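You operate a simulated robot arm through the tools that you are given. There is no shell and no other tool.

The job below is to be done with a simulated robot arm. You get a single attempt, and the scene is never put back.

Task
Put things in order on the high table top. At the end: the gold bearing ring is on the brown fuse carton; the orange hand lamp stands where the orange lead reel stood; the blue round plug stands on top of the white spacer; the orange lead reel stands where the blue round plug stood; whatever was shut is shut again. Leave all else as you found it, and nothing knocked over.

Only the result counts: the job must be done as asked and must still hold three seconds after the hand-in. Knocking over, shifting, dropping, spilling or breaking anything else fails it.

Robot
A 6-joint arm with a two-finger parallel gripper, fixed in place. Base frame: the origin is at the foot of the arm, x ahead of it, y to its left, z up; the work surface is at about z = 0.86. Readings come in m, rad, newtons and seconds.
With the tool pointing down near the work surface it reaches from about 0.24 to 0.64 m from the base axis. Its first joint turns from -1.152 to 1.152 rad. Payload 2.7 kg.
The TCP is the grasp point between the finger pads, 0.023 m short of the fingertips. In the tool frame z runs along the fingers and y along their closing line. Largest opening 0.094 m; finger width 0.038, thickness 0.01; the body of the gripper, 0.054 by 0.096 m, starts 0.039 m behind the TCP.
Orientation is that of the tool frame in the base frame, as [roll, pitch, yaw] about the fixed x, y, z axes, in that order (R = Rz(yaw) Ry(pitch) Rx(roll)). With the fingers straight down and closing along the base's y, the tool's x points along the base's -x, its y along +y and its z along -z.

Tools
- The arm moves only by the tool arm_command. Its argument "commands" is a list of rows, each a list of 7 numbers: the turn, a rotation vector about the tool's x, y, z in rad, then the shift along the tool's x, y, z in m, then the opening in per cent of the stroke, from 0 (shut) to 100 (fully open). In form: [[rx, ry, rz, dx, dy, dz, hand], ...]. A call has 1 to 20 rows; each row is the pose to reach, as a shift and turn from the pose commanded when the call began, along the tool's axes at that moment. A row lasts 0.2 s, in which the tool goes at most 0.05 m and 0.15 rad; a call with a longer step from one row to the next is refused whole, and so is a gripper value outside its range. A pose out of reach is approached as far as the arm can. The call stops where the force on the tool passes 40 N (or 10 N more than at its start, if that is more) or the arm is blocked; 0.2 s more then pass. Each finger travels about 0.045 m/s and halts on what it meets, pressing with about 38 N; the grip force reading is that of the motor and also rises with nothing between the fingers. The clock runs only during rows and for 0.2 s after the last one: add rows that repeat a pose to give the fingers time. It gives the time, the measured TCP pose, the force on the tool (base axes), the opening and the grip force at its end, in the units of the frame above (readings bear some noise), with the torque about the TCP (base axes, N m) and any sound that the robot's microphone picked up.
- Cameras (640 x 400 px; columns grow to the right, rows downward): "scene" is fixed at [0.0746, -0.4277, 1.4112]; the picture's right is [0.79, -0.62, 0.00], its down [-0.31, -0.39, -0.87] and it looks along [0.54, 0.68, -0.50] (base axes); focal length 357 px, centre (320, 200). "wrist" rides on the gripper at [0.086, 0.016, -0.074] in the tool frame; the picture's right is [-0.18, 0.98, 0.00], its down [-0.58, -0.11, -0.81] and it looks along [-0.79, -0.15, 0.59] (tool axes); focal length 243 px, centre (320, 200). There is no depth. A picture from a camera that has moved, and an enlarged one, comes with that camera's place and axes in the base frame and with its lens.
- grab_frame(camera): a new picture of that camera. The clock stands still meanwhile.
- close_up(camera, box): a new picture of the part [left, top, right, bottom] of that camera's present view, enlarged. The clock stands still meanwhile.
- hand_in(): hands the job in; it is judged then, once.

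Nothing tells you positions but the pictures and the camera data. Unless the task says otherwise, let go and move clear before handing in.

The tools are called after "Call:" by a JSON object that holds its "api" and its "payload". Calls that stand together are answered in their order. arm_command: Moves the arm, as the interface text tells. Its arguments: {"type":"object","properties":{"commands":{"type":"array","items":{"type":"array","items":{"type":"number"}}}},"required":["commands"]} The other tools are called the same way: grab_frame (camera) takes a picture; close_up (camera, box) takes an enlarged picture of a part of a camera's view; hand_in () hands the job in.

At the start:

```text
clock: 0.0
tcp_pos: [0.4185, 0.1072, 1.1562]
tool_rot: [3.141, -0.001, -3.14]
wrist_force: [-0.7, 0.3, -0.3]
ft_torque: [0.01, -0.02, -0.01]
grip_width: 0.0938
finger_force: 0.1
```

scene: 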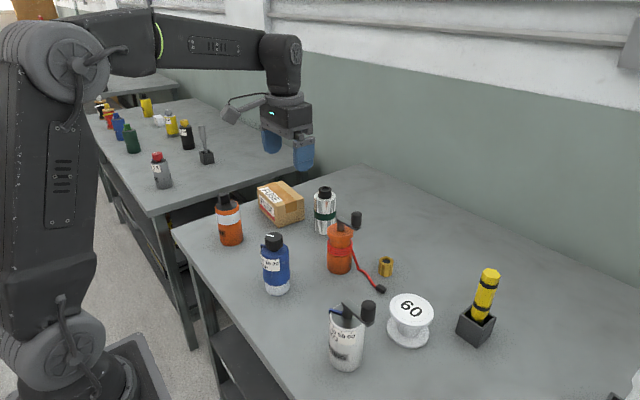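
wrist: 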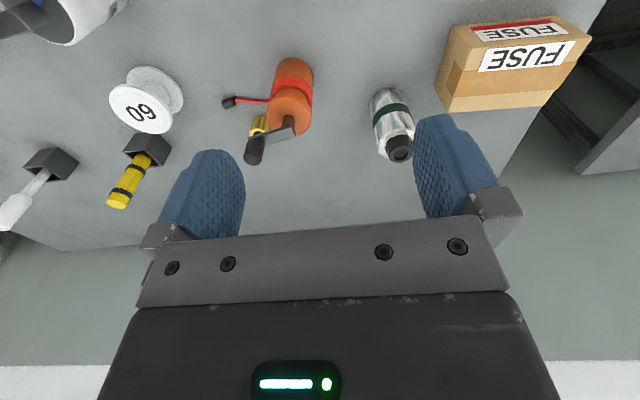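

I see a table with an orange bottle-like item, a blue one, a fuse carton, a white/green item, an orange reel with a red lead, a gold ring, a white spool "60", and others. I'll look closer before moving.

Call:
{"api": "close_up", "payload": {"camera": "scene", "box": [200, 170, 360, 270]}}

Call:
{"api": "close_up", "payload": {"camera": "scene", "box": [310, 200, 510, 380]}}

Call:
{"api": "close_up", "payload": {"camera": "scene", "box": [200, 220, 400, 380]}}

Call:
{"api": "close_up", "payload": {"camera": "wrist", "box": [0, 0, 320, 200]}}

Call:
{"api": "close_up", "payload": {"camera": "wrist", "box": [320, 0, 640, 200]}}

```text
4.00 times, centred on (280, 220) of scene
camera zoom: at [0.0746, -0.4277, 1.4112], right [0.79, -0.62, 0.0], down [-0.31, -0.39, -0.87], along [0.54, 0.68, -0.5], focal length 1427 px, centre (480, 120)
```

zoom: 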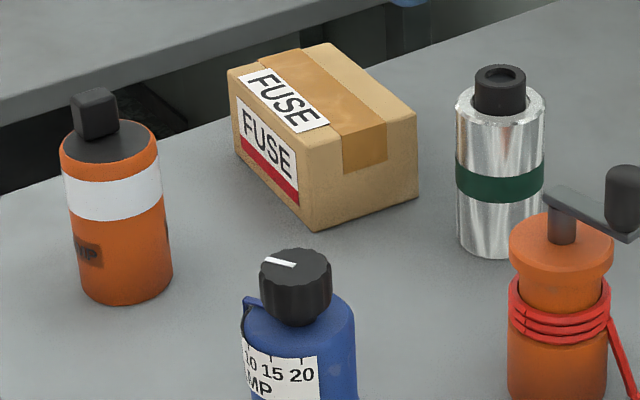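

```text
2.22 times, centred on (410, 290) of scene
camera zoom: at [0.0746, -0.4277, 1.4112], right [0.79, -0.62, 0.0], down [-0.31, -0.39, -0.87], along [0.54, 0.68, -0.5], focal length 793 px, centre (120, 0)
```

zoom: 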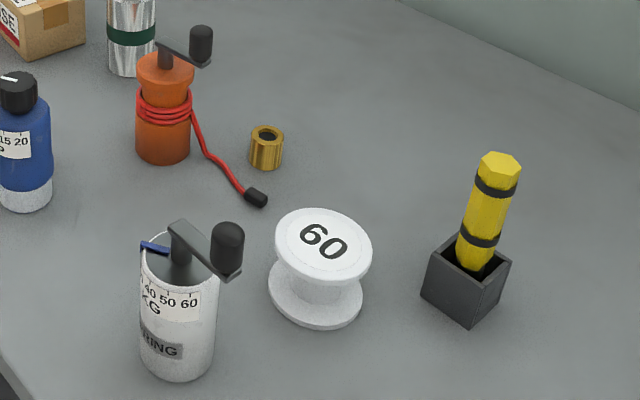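

```text
2.50 times, centred on (300, 300) of scene
camera zoom: at [0.0746, -0.4277, 1.4112], right [0.79, -0.62, 0.0], down [-0.31, -0.39, -0.87], along [0.54, 0.68, -0.5], focal length 892 px, centre (370, -50)
```

zoom: 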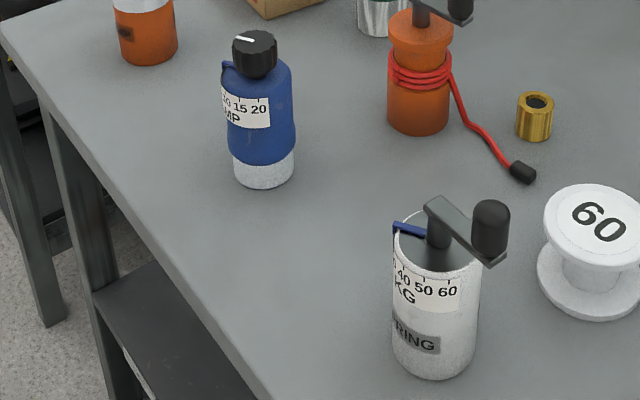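

```text
2.00 times, centred on (160, 100) of wrist
camera zoom: at [0.3335, 0.1237, 1.2298], right [0.18, 0.98, 0.0], down [0.58, -0.11, 0.81], along [0.79, -0.15, -0.59], focal length 485 px, centre (640, 400)
```

zoom: 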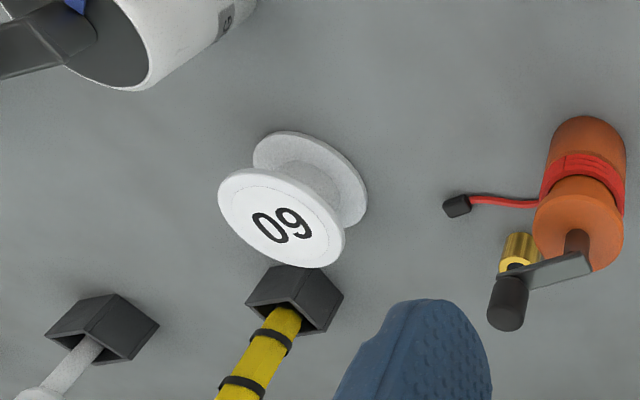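

```text
2.00 times, centred on (480, 100) of wrist
camera zoom: at [0.3335, 0.1237, 1.2298], right [0.18, 0.98, 0.0], down [0.58, -0.11, 0.81], along [0.79, -0.15, -0.59], focal length 485 px, centre (0, 400)
```

zoom: 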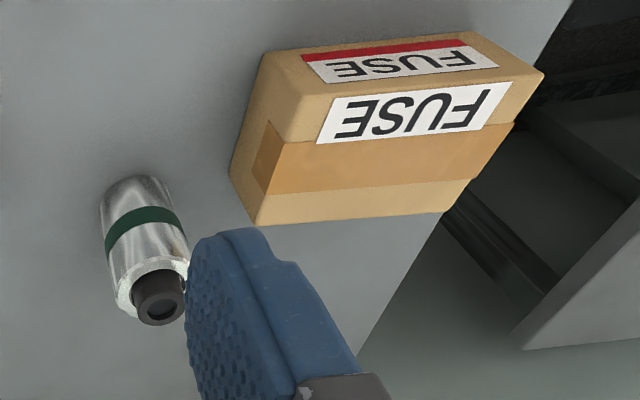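

The main items are at roughly these positions: blue canister (0.36, 0.08), orange banded cylinder (0.36, 0.31), orange reel (0.51, 0.05), gold ring (0.58, −0.03), white "60" spool (0.49, −0.17) and carton (0.53, 0.33). I'll pull the hand back and up to look over the table before deciding which item is which.

Call:
{"api": "arm_command", "payload": {"commands": [[0, 0, 0, 0.04, 0, -0.01, 100], [0, 0, 0, 0.08, 0, -0.02, 100], [0, 0, 0, 0.12, 0, -0.03, 100], [0, 0, 0, 0.15, 0, -0.04, 100], [0, 0, 0, 0.15, 0, -0.04, 100]]}}

Call:
{"api": "grab_frame", "payload": {"camera": "wrist"}}

Call:
{"api": "grab_frame", "payload": {"camera": "scene"}}

```text
clock: 1.2
tcp_pos: [0.2708, 0.1068, 1.1964]
tool_rot: [3.14, 0.0, 3.142]
wrist_force: [0.3, -0.2, 0.4]
ft_torque: [-0.01, -0.04, 0.02]
grip_width: 0.094
finger_force: 0.0
```

```text
taken
camera wrist: at [0.1847, 0.1237, 1.2707], right [0.18, 0.98, 0.0], down [0.58, -0.11, 0.81], along [0.79, -0.15, -0.59], focal length 243 px, centre (320, 200)
```

wrist: 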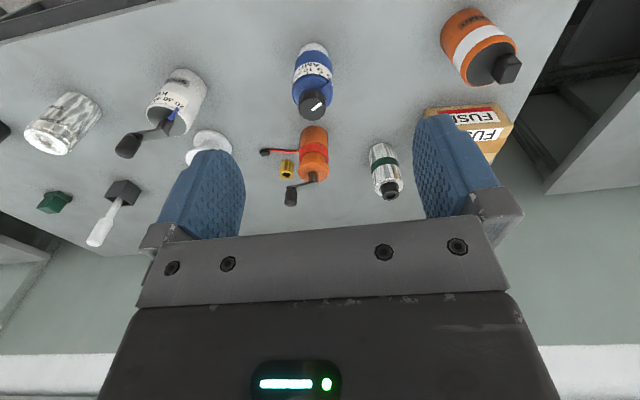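

```text
taken
```

scene: 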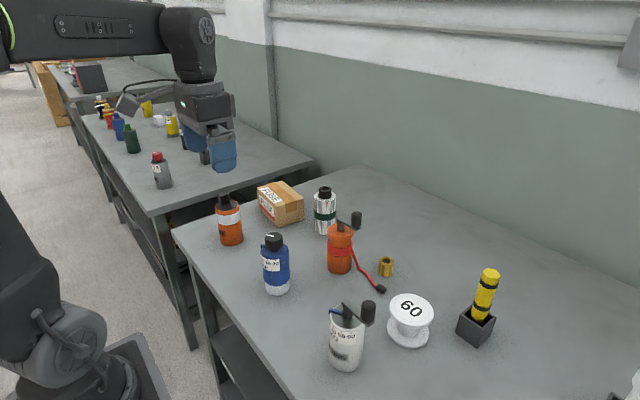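

More items show at the right end of the table: a white or silver cylinder, a small green piece and a white-handled tool in a stand. I'll zoom in on each.

Call:
{"api": "close_up", "payload": {"camera": "wrist", "box": [0, 40, 240, 250]}}

Call:
{"api": "close_up", "payload": {"camera": "wrist", "box": [240, 20, 420, 210]}}

Call:
{"api": "close_up", "payload": {"camera": "wrist", "box": [400, 0, 540, 180]}}

Call:
{"api": "close_up", "payload": {"camera": "scene", "box": [250, 220, 310, 300]}}

Call:
{"api": "close_up", "payload": {"camera": "scene", "box": [200, 180, 260, 250]}}

Call:
{"api": "close_up", "payload": {"camera": "scene", "box": [320, 290, 400, 380]}}

```text
1.90 times, centred on (120, 145) of wrist
camera zoom: at [0.1847, 0.1237, 1.2707], right [0.18, 0.98, 0.0], down [0.58, -0.11, 0.81], along [0.79, -0.15, -0.59], focal length 462 px, centre (701, 305)
```

zoom: 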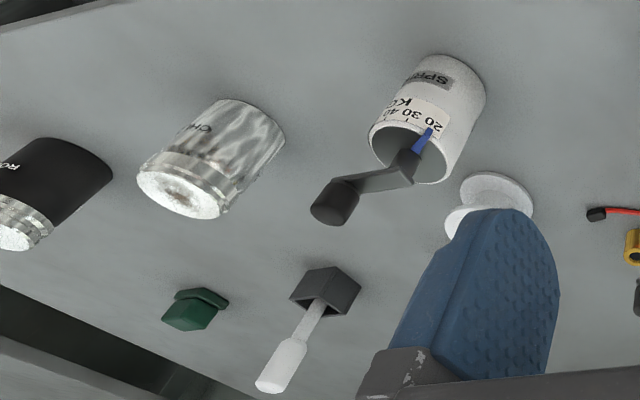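

```text
2.11 times, centred on (330, 115) of wrist
camera zoom: at [0.1847, 0.1237, 1.2707], right [0.18, 0.98, 0.0], down [0.58, -0.11, 0.81], along [0.79, -0.15, -0.59], focal length 511 px, centre (299, 379)
```

zoom: 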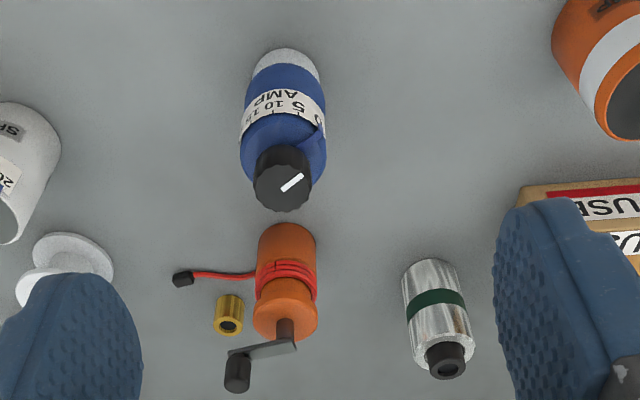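

```text
2.22 times, centred on (470, 90) of wrist
camera zoom: at [0.1847, 0.1237, 1.2707], right [0.18, 0.98, 0.0], down [0.58, -0.11, 0.81], along [0.79, -0.15, -0.59], focal length 539 px, centre (-13, 444)
```

zoom: 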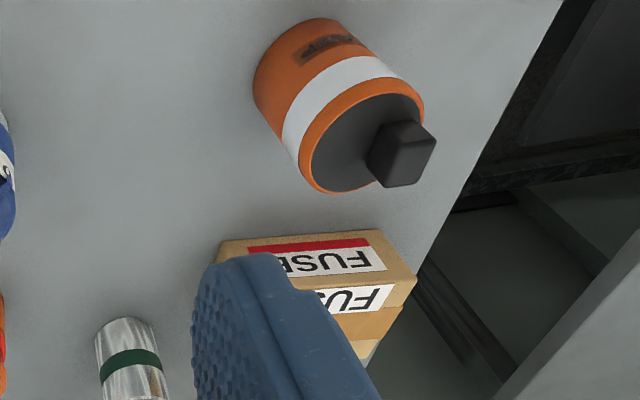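

```text
5.00 times, centred on (280, 260) of scene
camera zoom: at [0.0745, -0.4277, 1.4112], right [0.79, -0.62, 0.0], down [-0.31, -0.39, -0.87], along [0.54, 0.68, -0.5], focal length 1784 px, centre (520, -100)
```

zoom: 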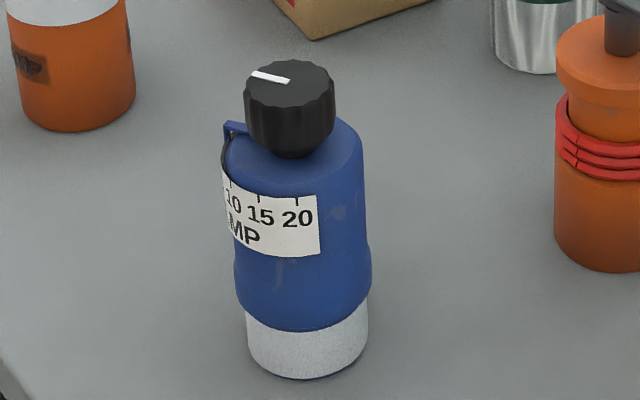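

```text
5.71 times, centred on (230, 215) of scene
camera zoom: at [0.0745, -0.4277, 1.4112], right [0.79, -0.62, 0.0], down [-0.31, -0.39, -0.87], along [0.54, 0.68, -0.5], focal length 2038 px, centre (834, 114)
```

zoom: 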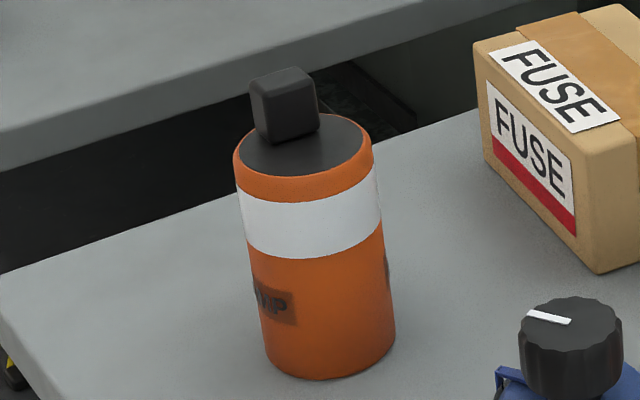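

```text
4.44 times, centred on (360, 335) of scene
camera zoom: at [0.0745, -0.4277, 1.4112], right [0.79, -0.62, 0.0], down [-0.31, -0.39, -0.87], along [0.54, 0.68, -0.5], focal length 1585 px, centre (142, -400)
```

zoom: 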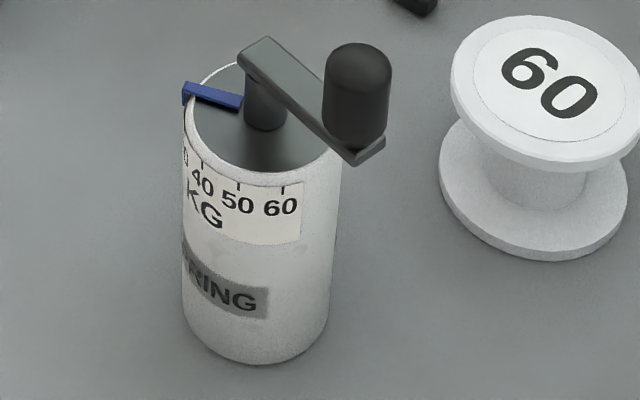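

The right end of the table isn't fully in view yet. I'll swing the hand to the right to see whether other blue or white items stand there.

Call:
{"api": "arm_command", "payload": {"commands": [[0, 0, 0.1, 0, -0.045, 0, 100], [0, 0, 0.2, 0, -0.09, 0, 100], [0, 0, 0.3, 0, -0.135, 0, 100], [0, 0, 0.4, 0, -0.18, 0, 100], [0, 0, 0.5, 0, -0.22, 0, 100], [0, 0, 0.6, 0, -0.25, 0, 100], [0, 0, 0.6, 0, -0.25, 0, 100]]}}

Call:
{"api": "grab_frame", "payload": {"camera": "wrist"}}

Call:
{"api": "grab_frame", "payload": {"camera": "scene"}}

```text
clock: 2.8
tcp_pos: [0.2714, -0.1442, 1.1958]
tool_rot: [3.14, 0.001, 2.541]
wrist_force: [0.1, -0.2, -0.2]
ft_torque: [-0.04, 0.0, 0.01]
grip_width: 0.0938
finger_force: 0.0
```

```text
taken
camera wrist: at [0.2104, -0.0822, 1.2699], right [0.71, 0.71, 0.0], down [0.42, -0.42, 0.81], along [0.57, -0.57, -0.59], focal length 243 px, centre (320, 200)
```

wrist: 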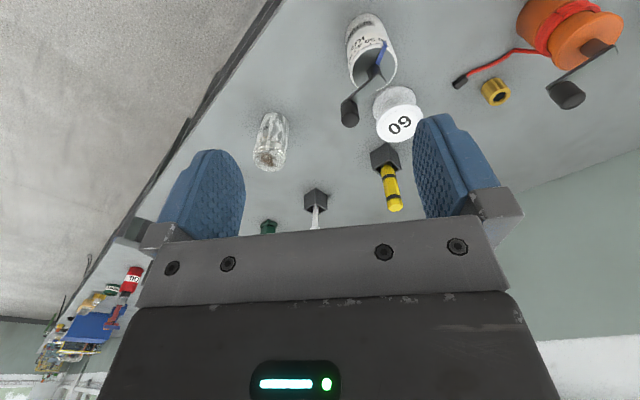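

```text
taken
```

scene: 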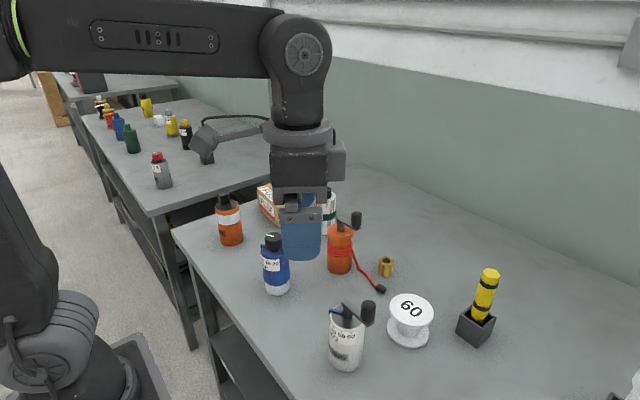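

The left finger hides part of the right end, so I'll turn a little further for a clear view of it.

Call:
{"api": "arm_command", "payload": {"commands": [[0, 0, 0.12, 0, 0, 0, 100], [0, 0, 0.24, 0, 0, 0, 100], [0, 0, 0.36, 0, 0, 0, 100], [0, 0, 0.45, 0, 0, 0, 100], [0, 0, 0.45, 0, 0, 0, 100]]}}

Call:
{"api": "grab_frame", "payload": {"camera": "wrist"}}

Call:
{"api": "close_up", "payload": {"camera": "wrist", "box": [230, 60, 430, 220]}}

```text
clock: 4.0
tcp_pos: [0.2699, -0.1417, 1.1956]
tool_rot: [3.142, 0.002, 2.09]
wrist_force: [-0.4, 0.5, 0.2]
ft_torque: [0.0, 0.03, -0.01]
grip_width: 0.094
finger_force: 0.1
```

```text
taken
camera wrist: at [0.2414, -0.0594, 1.2692], right [0.94, 0.33, 0.0], down [0.19, -0.56, 0.81], along [0.27, -0.76, -0.59], focal length 243 px, centre (320, 200)
```

wrist: 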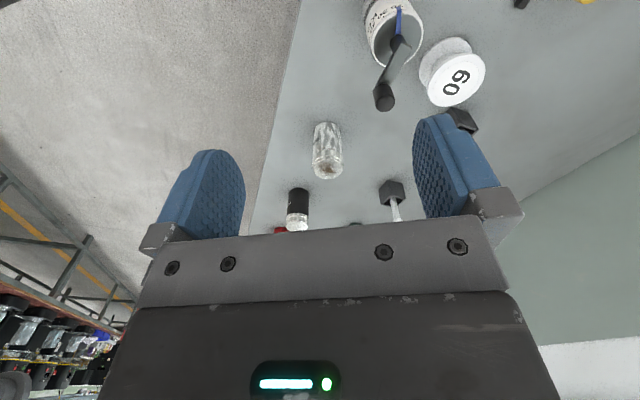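

```text
2.50 times, centred on (330, 140) of wrist
camera zoom: at [0.2414, -0.0594, 1.2692], right [0.94, 0.33, 0.0], down [0.19, -0.56, 0.81], along [0.27, -0.76, -0.59], focal length 606 px, centre (295, 350)
```

zoom: 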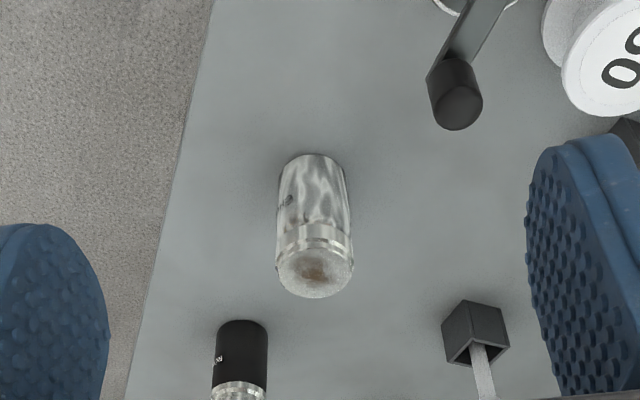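

Everything I can reach has been seen, and the only blue device among it is the "AMP" canister, so I take that as the round plug. The orange "LAMP" cylinder is the hand lamp, the cranked orange body with the red cord is the lead reel, and the flat-topped "60" spool is the spacer. Next I'll hover over the blue plug to measure it.

Call:
{"api": "arm_command", "payload": {"commands": [[0, 0, -0.131, 0.019, 0.0238, 0.0, 100], [0, 0, -0.262, 0.038, 0.0476, 0.0, 100], [0, 0, -0.394, 0.0568, 0.0714, 0.0, 100], [0, 0, -0.525, 0.0757, 0.0952, 0.0, 100], [0, 0, -0.656, 0.0947, 0.119, 0.02, 100], [0, 0, -0.788, 0.1136, 0.1428, 0.045, 100], [0, 0, -0.919, 0.1326, 0.1666, 0.07, 100], [0, 0, -1.0516, 0.1515, 0.1904, 0.096, 100], [0, 0, -1.0516, 0.1515, 0.1904, 0.096, 100]]}}

Call:
{"api": "grab_frame", "payload": {"camera": "wrist"}}

Call:
{"api": "close_up", "payload": {"camera": "wrist", "box": [240, 60, 420, 220]}}

Call:
{"api": "close_up", "payload": {"camera": "scene", "box": [230, 180, 330, 300]}}

```text
clock: 6.0
tcp_pos: [0.3563, 0.0824, 1.0989]
tool_rot: [-3.141, 0.0, -3.137]
wrist_force: [-0.3, 0.4, 0.4]
ft_torque: [-0.04, 0.01, -0.01]
grip_width: 0.0941
finger_force: 0.1
```

```text
taken
camera wrist: at [0.271, 0.0984, 1.172], right [0.18, 0.98, 0.0], down [0.58, -0.11, 0.81], along [0.79, -0.14, -0.59], focal length 243 px, centre (320, 200)
```

wrist: 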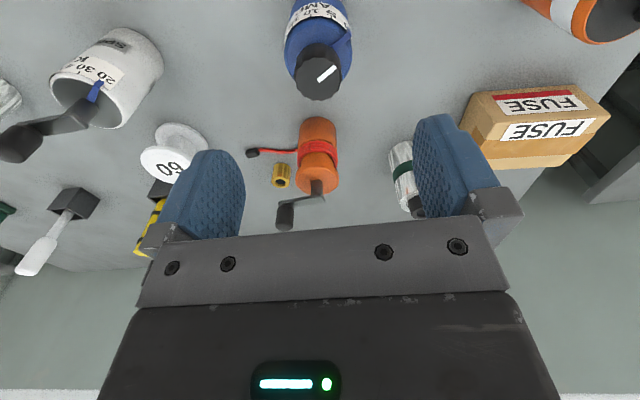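

```text
2.50 times, centred on (330, 140) of wrist
camera zoom: at [0.271, 0.0984, 1.172], right [0.18, 0.98, 0.0], down [0.58, -0.11, 0.81], along [0.79, -0.14, -0.59], focal length 606 px, centre (295, 350)
```

zoom: 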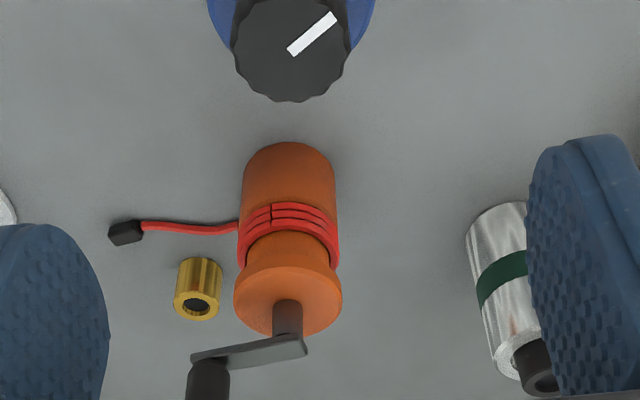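

```text
3.33 times, centred on (280, 240) of scene
camera zoom: at [0.0746, -0.4277, 1.4112], right [0.79, -0.62, 0.0], down [-0.31, -0.39, -0.87], along [0.54, 0.68, -0.5], focal length 1189 px, centre (453, 67)
```

zoom: 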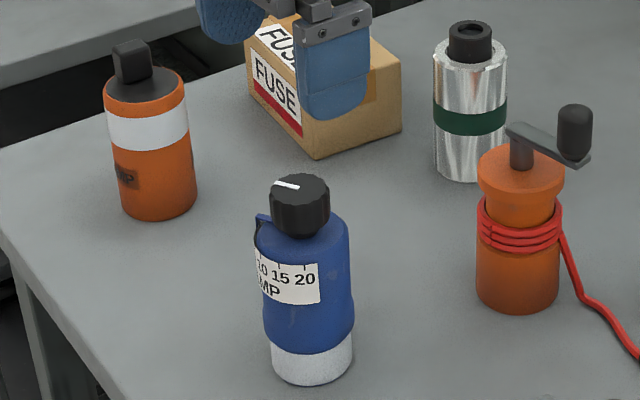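

The wrist view is good from here. I'll zoom in on the plug's top and on the carton, lamp and other tops.

Call:
{"api": "close_up", "payload": {"camera": "wrist", "box": [260, 0, 380, 110]}}

Call:
{"api": "close_up", "payload": {"camera": "wrist", "box": [440, 60, 640, 180]}}

Call:
{"api": "close_up", "payload": {"camera": "scene", "box": [252, 225, 302, 265]}}

```text
3.64 times, centred on (320, 55) of wrist
camera zoom: at [0.271, 0.0984, 1.172], right [0.18, 0.98, 0.0], down [0.58, -0.11, 0.81], along [0.79, -0.14, -0.59], focal length 882 px, centre (320, 727)
```

zoom: 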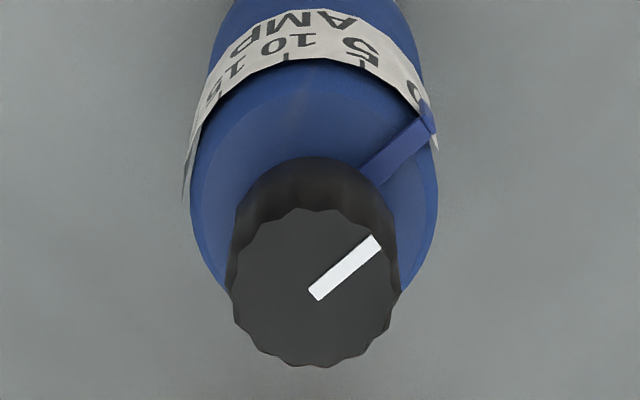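

```text
3.20 times, centred on (540, 120) of wrist
camera zoom: at [0.271, 0.0984, 1.172], right [0.18, 0.98, 0.0], down [0.58, -0.11, 0.81], along [0.79, -0.14, -0.59], focal length 776 px, centre (-384, 456)
```

zoom: 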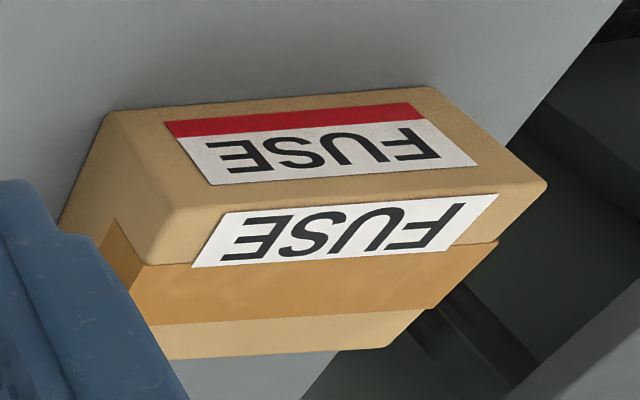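

```text
10.00 times, centred on (277, 245) of scene
camera zoom: at [0.0746, -0.4277, 1.4112], right [0.79, -0.62, 0.0], down [-0.31, -0.39, -0.87], along [0.54, 0.68, -0.5], focal length 3567 px, centre (750, -250)
```

zoom: 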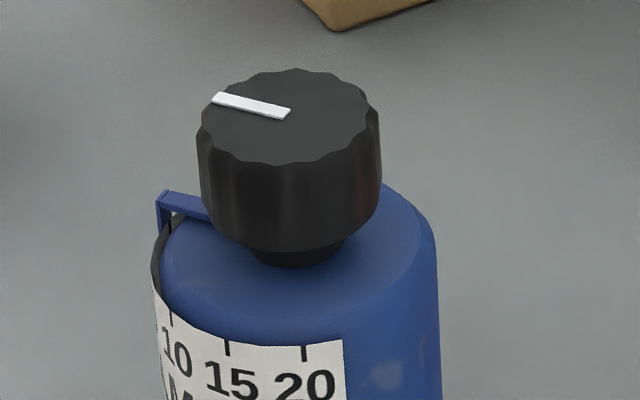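

The plug's dial pointer lines up with the white mark on its knob, pointing at about 122° in the base frame, so I must grip the body and leave the knob and pointer alone. I'll turn the hand so the fingers close across the pointer's direction, centred on about (0.361, 0.081).

Call:
{"api": "arm_command", "payload": {"commands": [[0, 0, 0.14, -0.003, -0.001, 0, 100], [0, 0, 0.28, -0.005, -0.001, 0, 100], [0, 0, 0.42, -0.005, -0.001, 0, 100], [0, 0, 0.56, -0.005, -0.001, 0, 100], [0, 0, 0.7, -0.005, -0.001, 0, 100], [0, 0, 0.84, -0.005, -0.001, 0, 100], [0, 0, 0.98, -0.005, -0.001, 0, 100], [0, 0, 1.0, -0.005, -0.001, 0.02, 100], [0, 0, 1.0, -0.005, -0.001, 0.02, 100]]}}

Call:
{"api": "grab_frame", "payload": {"camera": "wrist"}}

Call:
{"api": "close_up", "payload": {"camera": "scene", "box": [220, 160, 340, 300]}}

```text
clock: 8.0
tcp_pos: [0.3636, 0.0814, 1.0793]
tool_rot: [-3.141, 0.001, 2.144]
wrist_force: [0.3, -0.4, -1.1]
ft_torque: [0.02, 0.02, -0.01]
grip_width: 0.0941
finger_force: 0.0
```

```text
taken
camera wrist: at [0.3312, 0.164, 1.1535], right [0.93, 0.38, 0.0], down [0.22, -0.55, 0.81], along [0.3, -0.75, -0.59], focal length 243 px, centre (320, 200)
```

wrist: 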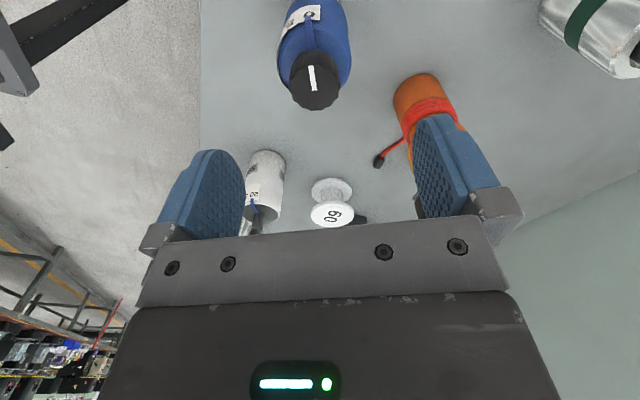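

```text
2.86 times, centred on (280, 230) of scene
camera zoom: at [0.0746, -0.4277, 1.4112], right [0.79, -0.62, 0.0], down [-0.31, -0.39, -0.87], along [0.54, 0.68, -0.5], focal length 1019 px, centre (434, 114)
```

zoom: 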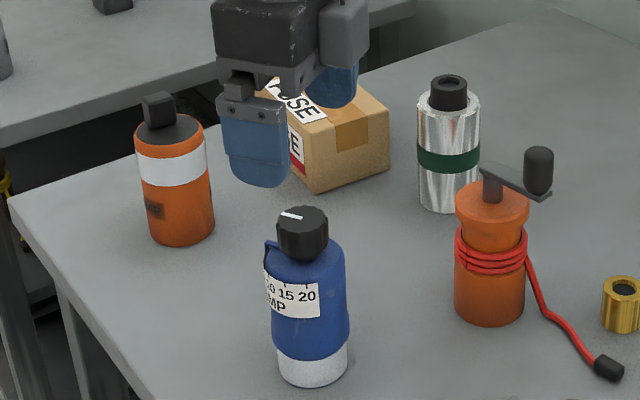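

Call:
{"api": "close_up", "payload": {"camera": "wrist", "box": [265, 0, 365, 120]}}

```text
3.33 times, centred on (315, 60) of wrist
camera zoom: at [0.3312, 0.164, 1.1535], right [0.93, 0.38, 0.0], down [0.22, -0.55, 0.81], along [0.3, -0.75, -0.59], focal length 809 px, centre (337, 667)
```

zoom: 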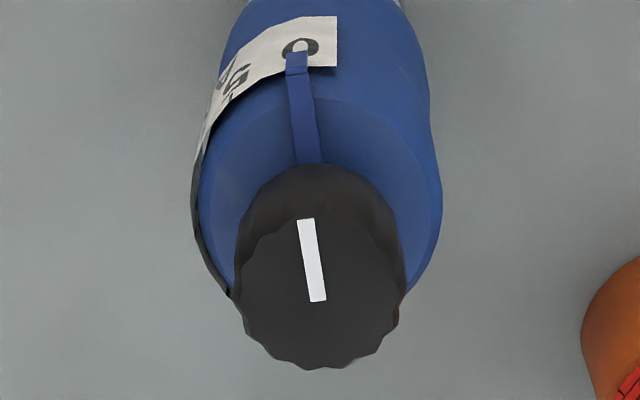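

The plug axis comes out at about (0.361, 0.081) and the knob top at about z 0.993–0.997. I'll lower the open fingers around the shoulders to TCP z ≈ 0.961, which keeps the palm above the knob.

Call:
{"api": "arm_command", "payload": {"commands": [[0, 0, 0, 0.0006, -0.0037, 0.0, 100], [0, 0, 0, 0.0006, -0.0037, 0.03, 100], [0, 0, 0, 0.0006, -0.0037, 0.06, 100], [0, 0, 0, 0.0006, -0.0037, 0.08, 100], [0, 0, 0, 0.0006, -0.0037, 0.095, 100], [0, 0, 0, 0.0006, -0.0037, 0.105, 100], [0, 0, 0, 0.0006, -0.0037, 0.105, 100]]}}

Call:
{"api": "close_up", "payload": {"camera": "scene", "box": [220, 180, 330, 300]}}

Call:
{"api": "grab_frame", "payload": {"camera": "wrist"}}

```text
clock: 9.6
tcp_pos: [0.3617, 0.0821, 0.9738]
tool_rot: [3.141, -0.001, 2.144]
wrist_force: [0.5, 0.6, -0.3]
ft_torque: [-0.04, 0.01, 0.02]
grip_width: 0.0939
finger_force: 0.0
```

```text
3.33 times, centred on (275, 240) of scene
camera zoom: at [0.0746, -0.4277, 1.4112], right [0.79, -0.62, 0.0], down [-0.31, -0.39, -0.87], along [0.54, 0.68, -0.5], focal length 1189 px, centre (470, 67)
```

zoom: 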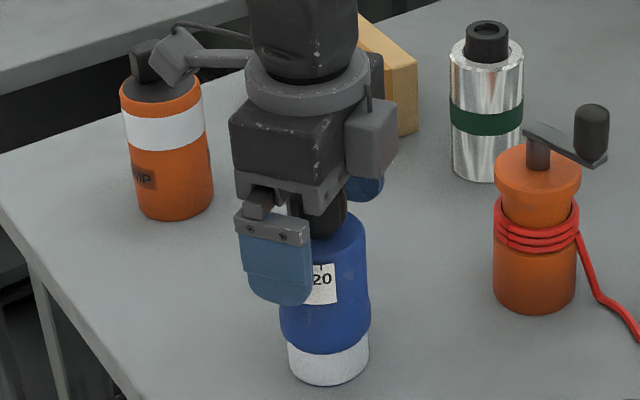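

```text
taken
camera wrist: at [0.3295, 0.163, 1.0488], right [0.93, 0.38, 0.0], down [0.22, -0.55, 0.81], along [0.3, -0.75, -0.59], focal length 243 px, centre (320, 200)
```

wrist: 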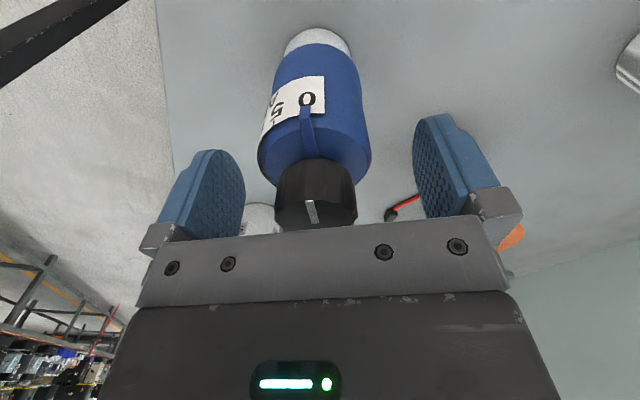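

The plug is centred between the fingers to within about 2 mm, and the palm clears the knob. I'll go down the last bit and close on the blue body.

Call:
{"api": "arm_command", "payload": {"commands": [[0, 0, 0, 0, -0.0015, 0.007, 100], [0, 0, 0, 0, -0.0015, 0.0135, 100], [0, 0, 0, 0, -0.0015, 0.0135, 100]]}}

Call:
{"api": "close_up", "payload": {"camera": "scene", "box": [240, 200, 310, 300]}}

Call:
{"api": "grab_frame", "payload": {"camera": "wrist"}}

```text
clock: 10.4
tcp_pos: [0.3593, 0.081, 0.9619]
tool_rot: [3.14, 0.001, 2.144]
wrist_force: [-0.3, 0.0, -0.4]
ft_torque: [0.06, -0.01, -0.01]
grip_width: 0.0941
finger_force: 0.0
```

```text
4.00 times, centred on (275, 250) of scene
camera zoom: at [0.0746, -0.4277, 1.4112], right [0.79, -0.62, 0.0], down [-0.31, -0.39, -0.87], along [0.54, 0.68, -0.5], focal length 1427 px, centre (500, 0)
```

zoom: 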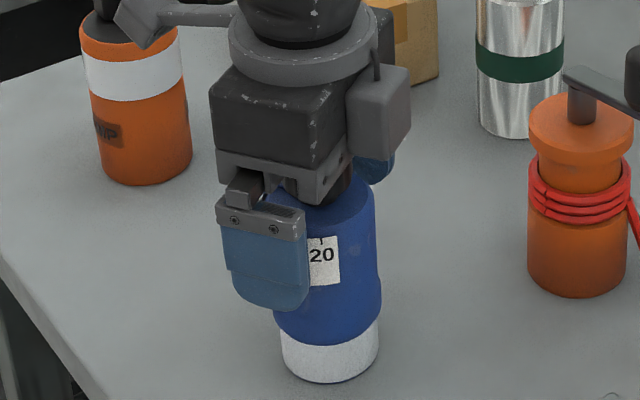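

```text
taken
camera wrist: at [0.3271, 0.1628, 1.0353], right [0.93, 0.38, 0.0], down [0.22, -0.55, 0.81], along [0.3, -0.75, -0.59], focal length 243 px, centre (320, 200)
```

wrist: 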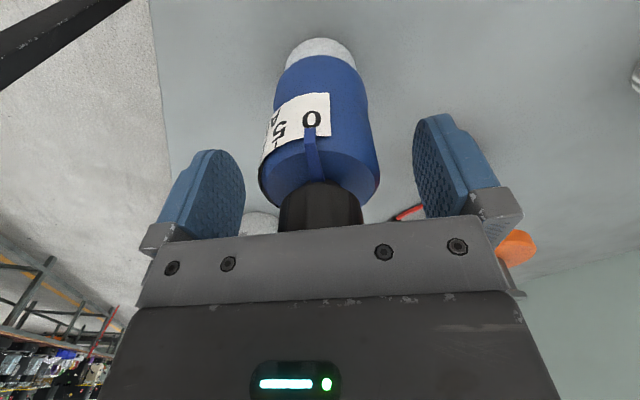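

Call:
{"api": "arm_command", "payload": {"commands": [[0, 0, 0, 0, 0, 0, 70], [0, 0, 0, 0, 0, 0, 55], [0, 0, 0, 0, 0, 0, 40], [0, 0, 0, 0, 0, 0, 20], [0, 0, 0, 0, 0, 0, 10]]}}

Call:
{"api": "grab_frame", "payload": {"camera": "wrist"}}

```text
clock: 11.6
tcp_pos: [0.3587, 0.0799, 0.9615]
tool_rot: [-3.141, 0.001, 2.142]
wrist_force: [0.3, -1.0, -0.4]
ft_torque: [0.07, -0.06, -0.02]
grip_width: 0.0568
finger_force: 38.2
```

```text
taken
camera wrist: at [0.3272, 0.1627, 1.0355], right [0.93, 0.38, 0.0], down [0.22, -0.55, 0.81], along [0.31, -0.75, -0.59], focal length 243 px, centre (320, 200)
```

wrist: 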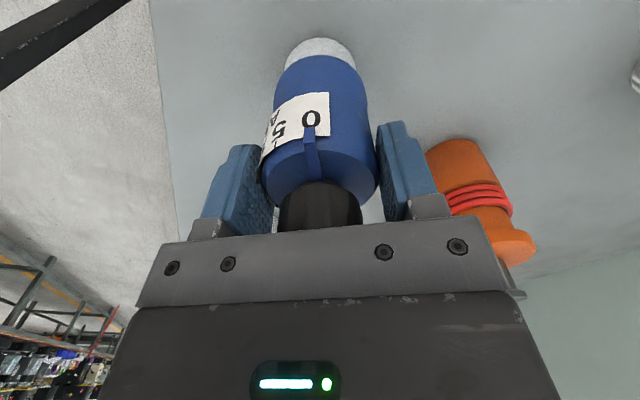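

The grip holds at 0.057 m with 38 N. I take the plug's original place as (0.3605, 0.0815). Now I'll lift it straight up.

Call:
{"api": "arm_command", "payload": {"commands": [[0, 0, 0, 0, 0, -0.01, 10], [0, 0, 0, 0, 0, -0.03, 10], [0, 0, 0, 0, 0, -0.06, 10], [0, 0, 0, 0, 0, -0.1, 10], [0, 0, 0, 0, 0, -0.14, 10], [0, 0, 0, 0, 0, -0.175, 10], [0, 0, 0, 0, 0, -0.2, 10], [0, 0, 0, 0, 0, -0.2, 10]]}}

Call:
{"api": "grab_frame", "payload": {"camera": "wrist"}}

Call:
{"api": "grab_frame", "payload": {"camera": "scene"}}

```text
clock: 13.4
tcp_pos: [0.3561, 0.0826, 1.1597]
tool_rot: [-3.141, 0.0, 2.143]
wrist_force: [0.7, -0.2, -2.1]
ft_torque: [0.0, 0.01, 0.02]
grip_width: 0.0571
finger_force: 38.1
```

```text
taken
camera wrist: at [0.325, 0.1652, 1.2335], right [0.93, 0.38, 0.0], down [0.22, -0.55, 0.81], along [0.3, -0.75, -0.59], focal length 243 px, centre (320, 200)
```

wrist: 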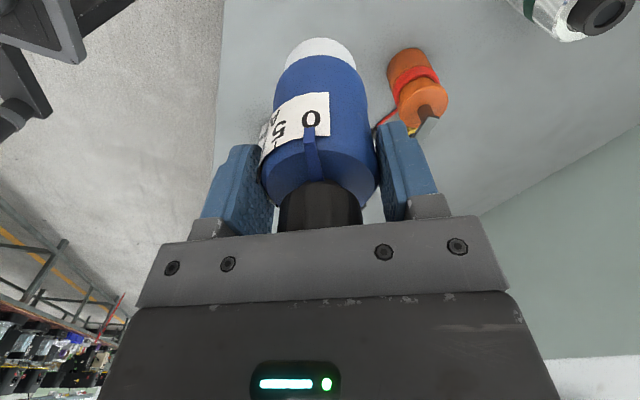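

```text
taken
```

scene: 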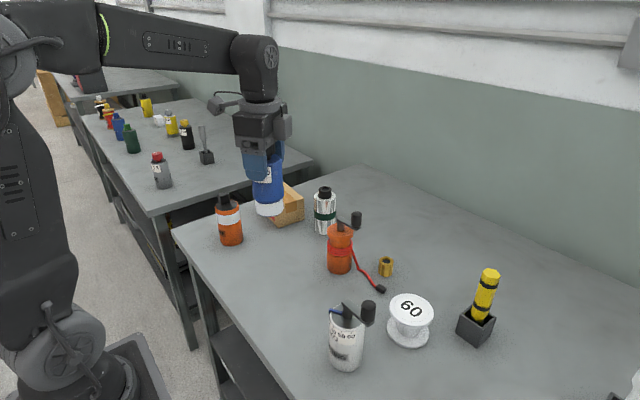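

The plug came up cleanly. The spacer centre checks out from several views at about (0.4895, −0.1675), top z ≈ 0.918–0.92. I'll carry the plug high across to above it.

Call:
{"api": "arm_command", "payload": {"commands": [[0, 0, 0, -0.02, -0.002, 0, 10], [0, 0, 0, -0.055, -0.005, 0, 10], [0, 0, 0, -0.095, -0.009, 0, 10], [0, 0, 0, -0.135, -0.013, 0, 10], [0, 0, 0, -0.175, -0.017, 0, 10], [0, 0, 0, -0.215, -0.02, 0, 10], [0, 0, 0, -0.25, -0.023, 0, 10], [0, 0, 0, -0.275, -0.0255, 0, 10], [0, 0, 0, -0.2826, -0.0261, 0, 10], [0, 0, 0, -0.2826, -0.0261, 0, 10]]}}

Call:
{"api": "grab_frame", "payload": {"camera": "wrist"}}

Call:
{"api": "grab_frame", "payload": {"camera": "scene"}}

```text
clock: 15.6
tcp_pos: [0.49, -0.1728, 1.1597]
tool_rot: [3.141, -0.001, 2.144]
wrist_force: [0.9, 0.1, -0.7]
ft_torque: [0.0, 0.03, 0.02]
grip_width: 0.0568
finger_force: 38.2
```

```text
taken
camera wrist: at [0.4586, -0.0909, 1.2342], right [0.93, 0.38, 0.0], down [0.22, -0.55, 0.81], along [0.3, -0.75, -0.59], focal length 243 px, centre (320, 200)
```

wrist: 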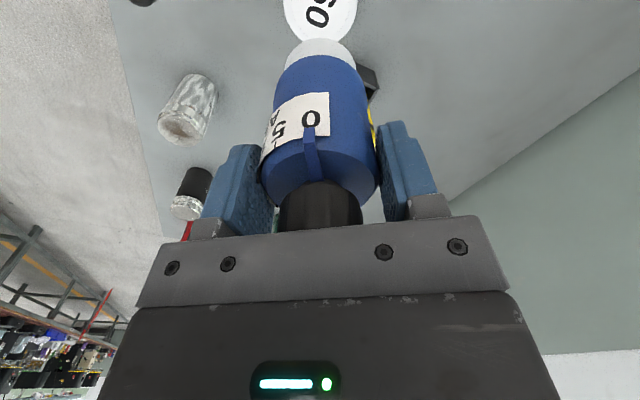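

```text
taken
```

scene: 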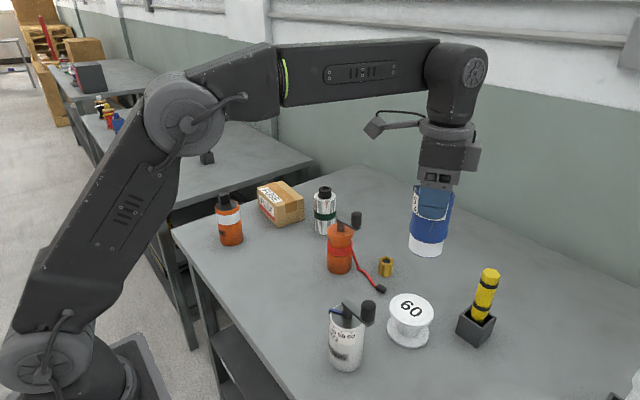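

Call:
{"api": "close_up", "payload": {"camera": "wrist", "box": [260, 0, 380, 75]}}

Call:
{"api": "close_up", "payload": {"camera": "scene", "box": [360, 170, 480, 360]}}

```text
5.33 times, centred on (320, 38) of wrist
camera zoom: at [0.4586, -0.0909, 1.2342], right [0.93, 0.38, 0.0], down [0.22, -0.55, 0.81], along [0.3, -0.75, -0.59], focal length 1294 px, centre (320, 1067)
```

zoom: 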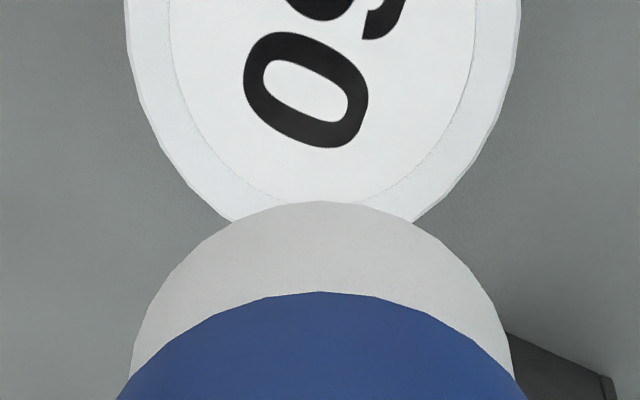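

```text
2.11 times, centred on (420, 265) of scene
camera zoom: at [0.0746, -0.4278, 1.4112], right [0.79, -0.62, 0.0], down [-0.31, -0.39, -0.87], along [0.54, 0.68, -0.5], focal length 751 px, centre (110, 63)
```

zoom: 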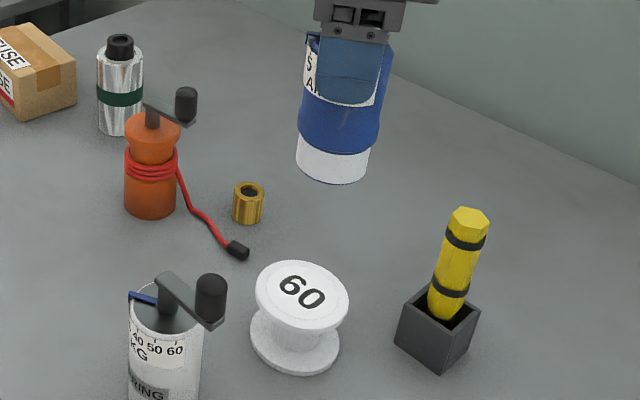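

The spacer centre is about (0.489, −0.167), and the hand sits roughly 6 mm past it. I'll correct that and lower to just above the spacer.

Call:
{"api": "arm_command", "payload": {"commands": [[0, 0, 0, 0.0057, 0.0003, 0.0, 10], [0, 0, 0, 0.0057, 0.0003, 0.03, 10], [0, 0, 0, 0.0057, 0.0003, 0.06, 10], [0, 0, 0, 0.0057, 0.0003, 0.085, 10], [0, 0, 0, 0.0057, 0.0003, 0.105, 10], [0, 0, 0, 0.0057, 0.0003, 0.12, 10], [0, 0, 0, 0.0057, 0.0003, 0.12, 10]]}}

Call:
{"api": "grab_frame", "payload": {"camera": "wrist"}}

Call:
{"api": "close_up", "payload": {"camera": "scene", "box": [340, 220, 500, 360]}}

```text
clock: 17.2
tcp_pos: [0.4862, -0.1677, 1.0389]
tool_rot: [-3.141, -0.002, 2.144]
wrist_force: [-0.4, 0.3, -1.1]
ft_torque: [0.01, -0.01, 0.02]
grip_width: 0.0568
finger_force: 38.0
```

```text
taken
camera wrist: at [0.4557, -0.0852, 1.1131], right [0.93, 0.38, 0.0], down [0.22, -0.55, 0.81], along [0.3, -0.75, -0.59], focal length 243 px, centre (320, 200)
```

wrist: 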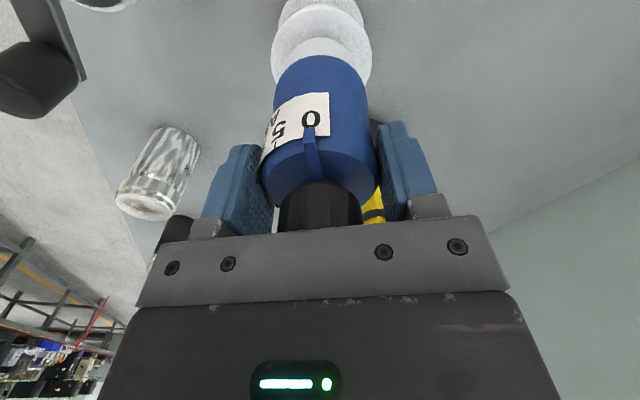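

```text
2.86 times, centred on (420, 290) of scene
camera zoom: at [0.0746, -0.4277, 1.4112], right [0.79, -0.62, 0.0], down [-0.31, -0.39, -0.87], along [0.54, 0.68, -0.5], focal length 1019 px, centre (34, -57)
```

zoom: 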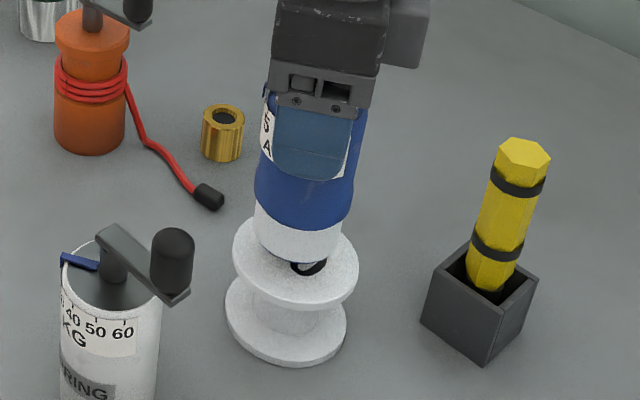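

Alignment looks right from both views. I'll lower in small steps and watch the force.

Call:
{"api": "arm_command", "payload": {"commands": [[0, 0, 0, 0, 0, 0.006, 10], [0, 0, 0, 0, 0, 0.012, 10], [0, 0, 0, 0, 0, 0.014, 10], [0, 0, 0, 0, 0, 0.014, 10]]}}

Call:
{"api": "close_up", "payload": {"camera": "scene", "box": [380, 260, 450, 350]}}

```text
clock: 18.2
tcp_pos: [0.4881, -0.1675, 1.0257]
tool_rot: [3.14, 0.0, 2.144]
wrist_force: [0.2, 0.3, -1.4]
ft_torque: [0.0, 0.0, -0.01]
grip_width: 0.0572
finger_force: 37.9
```

```text
4.44 times, centred on (415, 305) of scene
camera zoom: at [0.0746, -0.4277, 1.4112], right [0.79, -0.62, 0.0], down [-0.31, -0.39, -0.87], along [0.54, 0.68, -0.5], focal length 1585 px, centre (-102, -267)
```

zoom: 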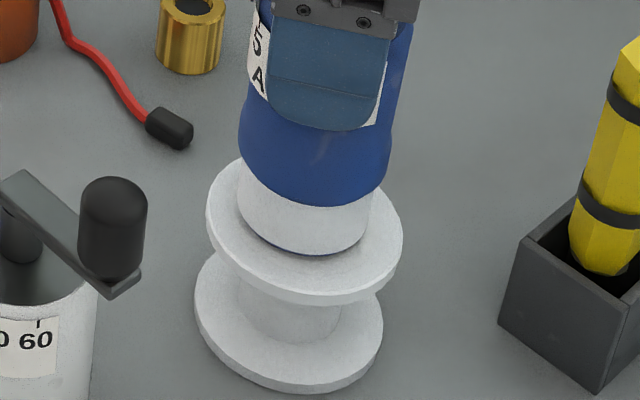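

Call:
{"api": "arm_command", "payload": {"commands": [[0, 0, 0, 0, 0, 0.002, 10], [0, 0, 0, 0, 0, 0.002, 10]]}}

Call:
{"api": "arm_command", "payload": {"commands": [[0, 0, 0, 0, 0, 0.0015, 10], [0, 0, 0, 0, 0, 0.0015, 10]]}}

```text
clock: 18.8
tcp_pos: [0.4883, -0.1665, 1.0237]
tool_rot: [-3.141, 0.0, 2.143]
wrist_force: [-0.4, 0.1, -1.4]
ft_torque: [-0.01, 0.0, 0.02]
grip_width: 0.057
finger_force: 38.2
```

```text
clock: 19.4
tcp_pos: [0.4884, -0.1674, 1.0236]
tool_rot: [3.141, -0.002, 2.143]
wrist_force: [0.6, 0.1, -2.0]
ft_torque: [0.0, 0.0, -0.02]
grip_width: 0.0569
finger_force: 37.9
```

Call:
{"api": "arm_command", "payload": {"commands": [[0, 0, 0, 0, 0, 0.0015, 10], [0, 0, 0, 0, 0, 0.0015, 10]]}}

Call:
{"api": "close_up", "payload": {"camera": "scene", "box": [380, 260, 450, 350]}}

```text
clock: 20.0
tcp_pos: [0.4879, -0.1673, 1.021]
tool_rot: [3.141, 0.002, 2.143]
wrist_force: [-0.2, -0.8, 3.2]
ft_torque: [-0.15, 0.14, 0.04]
grip_width: 0.0567
finger_force: 38.3
```

```text
4.44 times, centred on (415, 305) of scene
camera zoom: at [0.0745, -0.4278, 1.4112], right [0.79, -0.62, 0.0], down [-0.31, -0.39, -0.87], along [0.54, 0.68, -0.5], focal length 1585 px, centre (-102, -267)
```

zoom: 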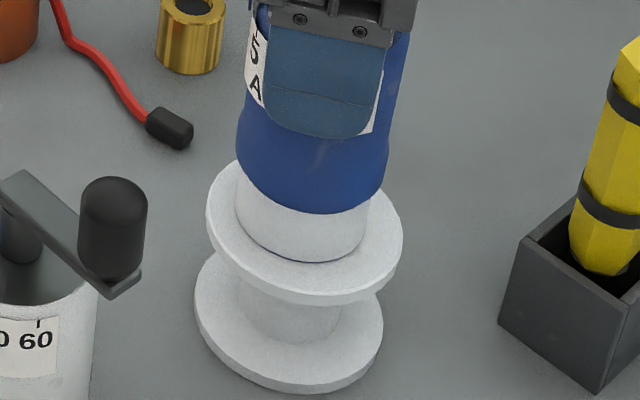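

The base is now touching the spacer; the force went from −1.7 N to +3 N. I'll open gently and rise straight up.

Call:
{"api": "arm_command", "payload": {"commands": [[0, 0, 0, 0, 0, 0, 65], [0, 0, 0, 0, 0, 0, 80], [0, 0, 0, 0, 0, 0, 100], [0, 0, 0, 0, 0, 0, 100], [0, 0, 0, 0, 0, 0, 100]]}}

Call:
{"api": "close_up", "payload": {"camera": "scene", "box": [360, 220, 460, 350]}}

Call:
{"api": "grab_frame", "payload": {"camera": "wrist"}}

```text
clock: 21.2
tcp_pos: [0.4886, -0.1656, 1.0215]
tool_rot: [3.141, -0.001, 2.142]
wrist_force: [0.8, 0.7, -0.6]
ft_torque: [0.01, 0.01, -0.01]
grip_width: 0.0939
finger_force: 0.2
```

```text
3.08 times, centred on (410, 285) of scene
camera zoom: at [0.0746, -0.4277, 1.4112], right [0.79, -0.62, 0.0], down [-0.31, -0.39, -0.87], along [0.54, 0.68, -0.5], focal length 1098 px, centre (43, -62)
```

zoom: 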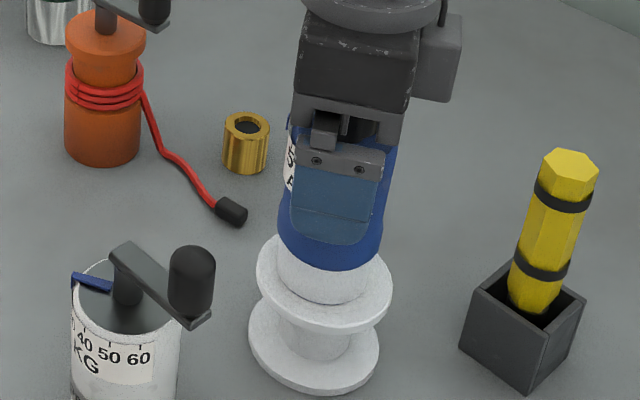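

```text
taken
camera wrist: at [0.4561, -0.0849, 1.0951], right [0.93, 0.38, 0.0], down [0.22, -0.55, 0.81], along [0.31, -0.75, -0.59], focal length 243 px, centre (320, 200)
```

wrist: 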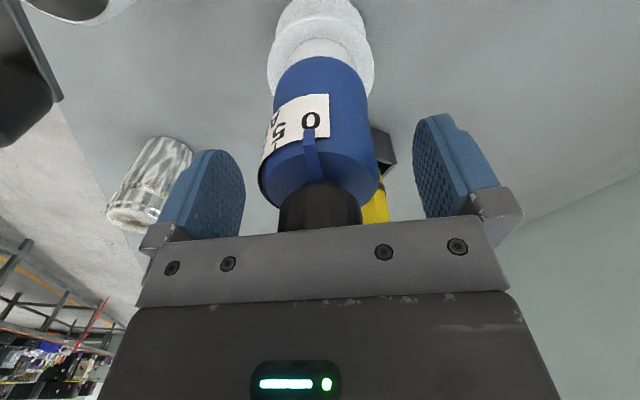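

Released, and the plug stands straight. I'll rise straight up and check it.

Call:
{"api": "arm_command", "payload": {"commands": [[0, 0, 0, 0, 0, -0.02, 100], [0, 0, 0, 0, 0, -0.05, 100], [0, 0, 0, 0, 0, -0.09, 100], [0, 0, 0, 0, 0, -0.13, 100], [0, 0, 0, 0, 0, -0.13, 100]]}}

Call:
{"api": "grab_frame", "payload": {"camera": "scene"}}

Call:
{"api": "grab_frame", "payload": {"camera": "wrist"}}

```text
clock: 22.4
tcp_pos: [0.489, -0.1657, 1.1533]
tool_rot: [3.141, 0.0, 2.143]
wrist_force: [-0.4, -0.1, -0.1]
ft_torque: [0.03, 0.0, 0.01]
grip_width: 0.094
finger_force: 0.1
```

```text
taken
```

scene: 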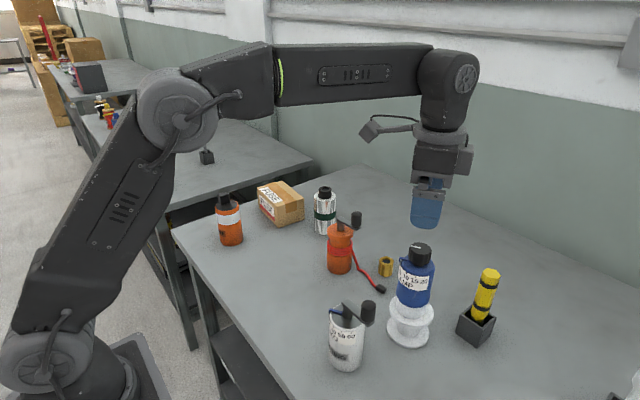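

```text
taken
camera wrist: at [0.4565, -0.083, 1.2266], right [0.93, 0.38, 0.0], down [0.22, -0.55, 0.81], along [0.3, -0.75, -0.59], focal length 243 px, centre (320, 200)
```

wrist: 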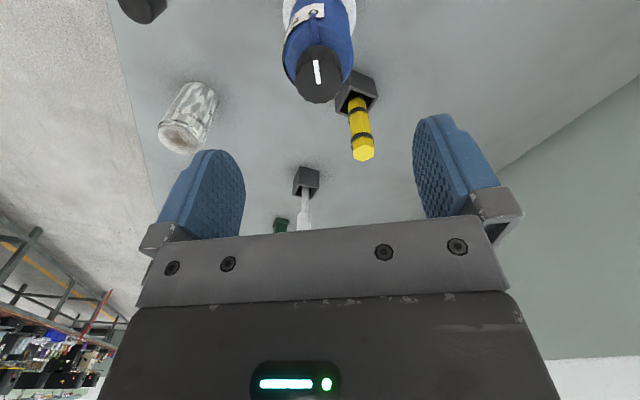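

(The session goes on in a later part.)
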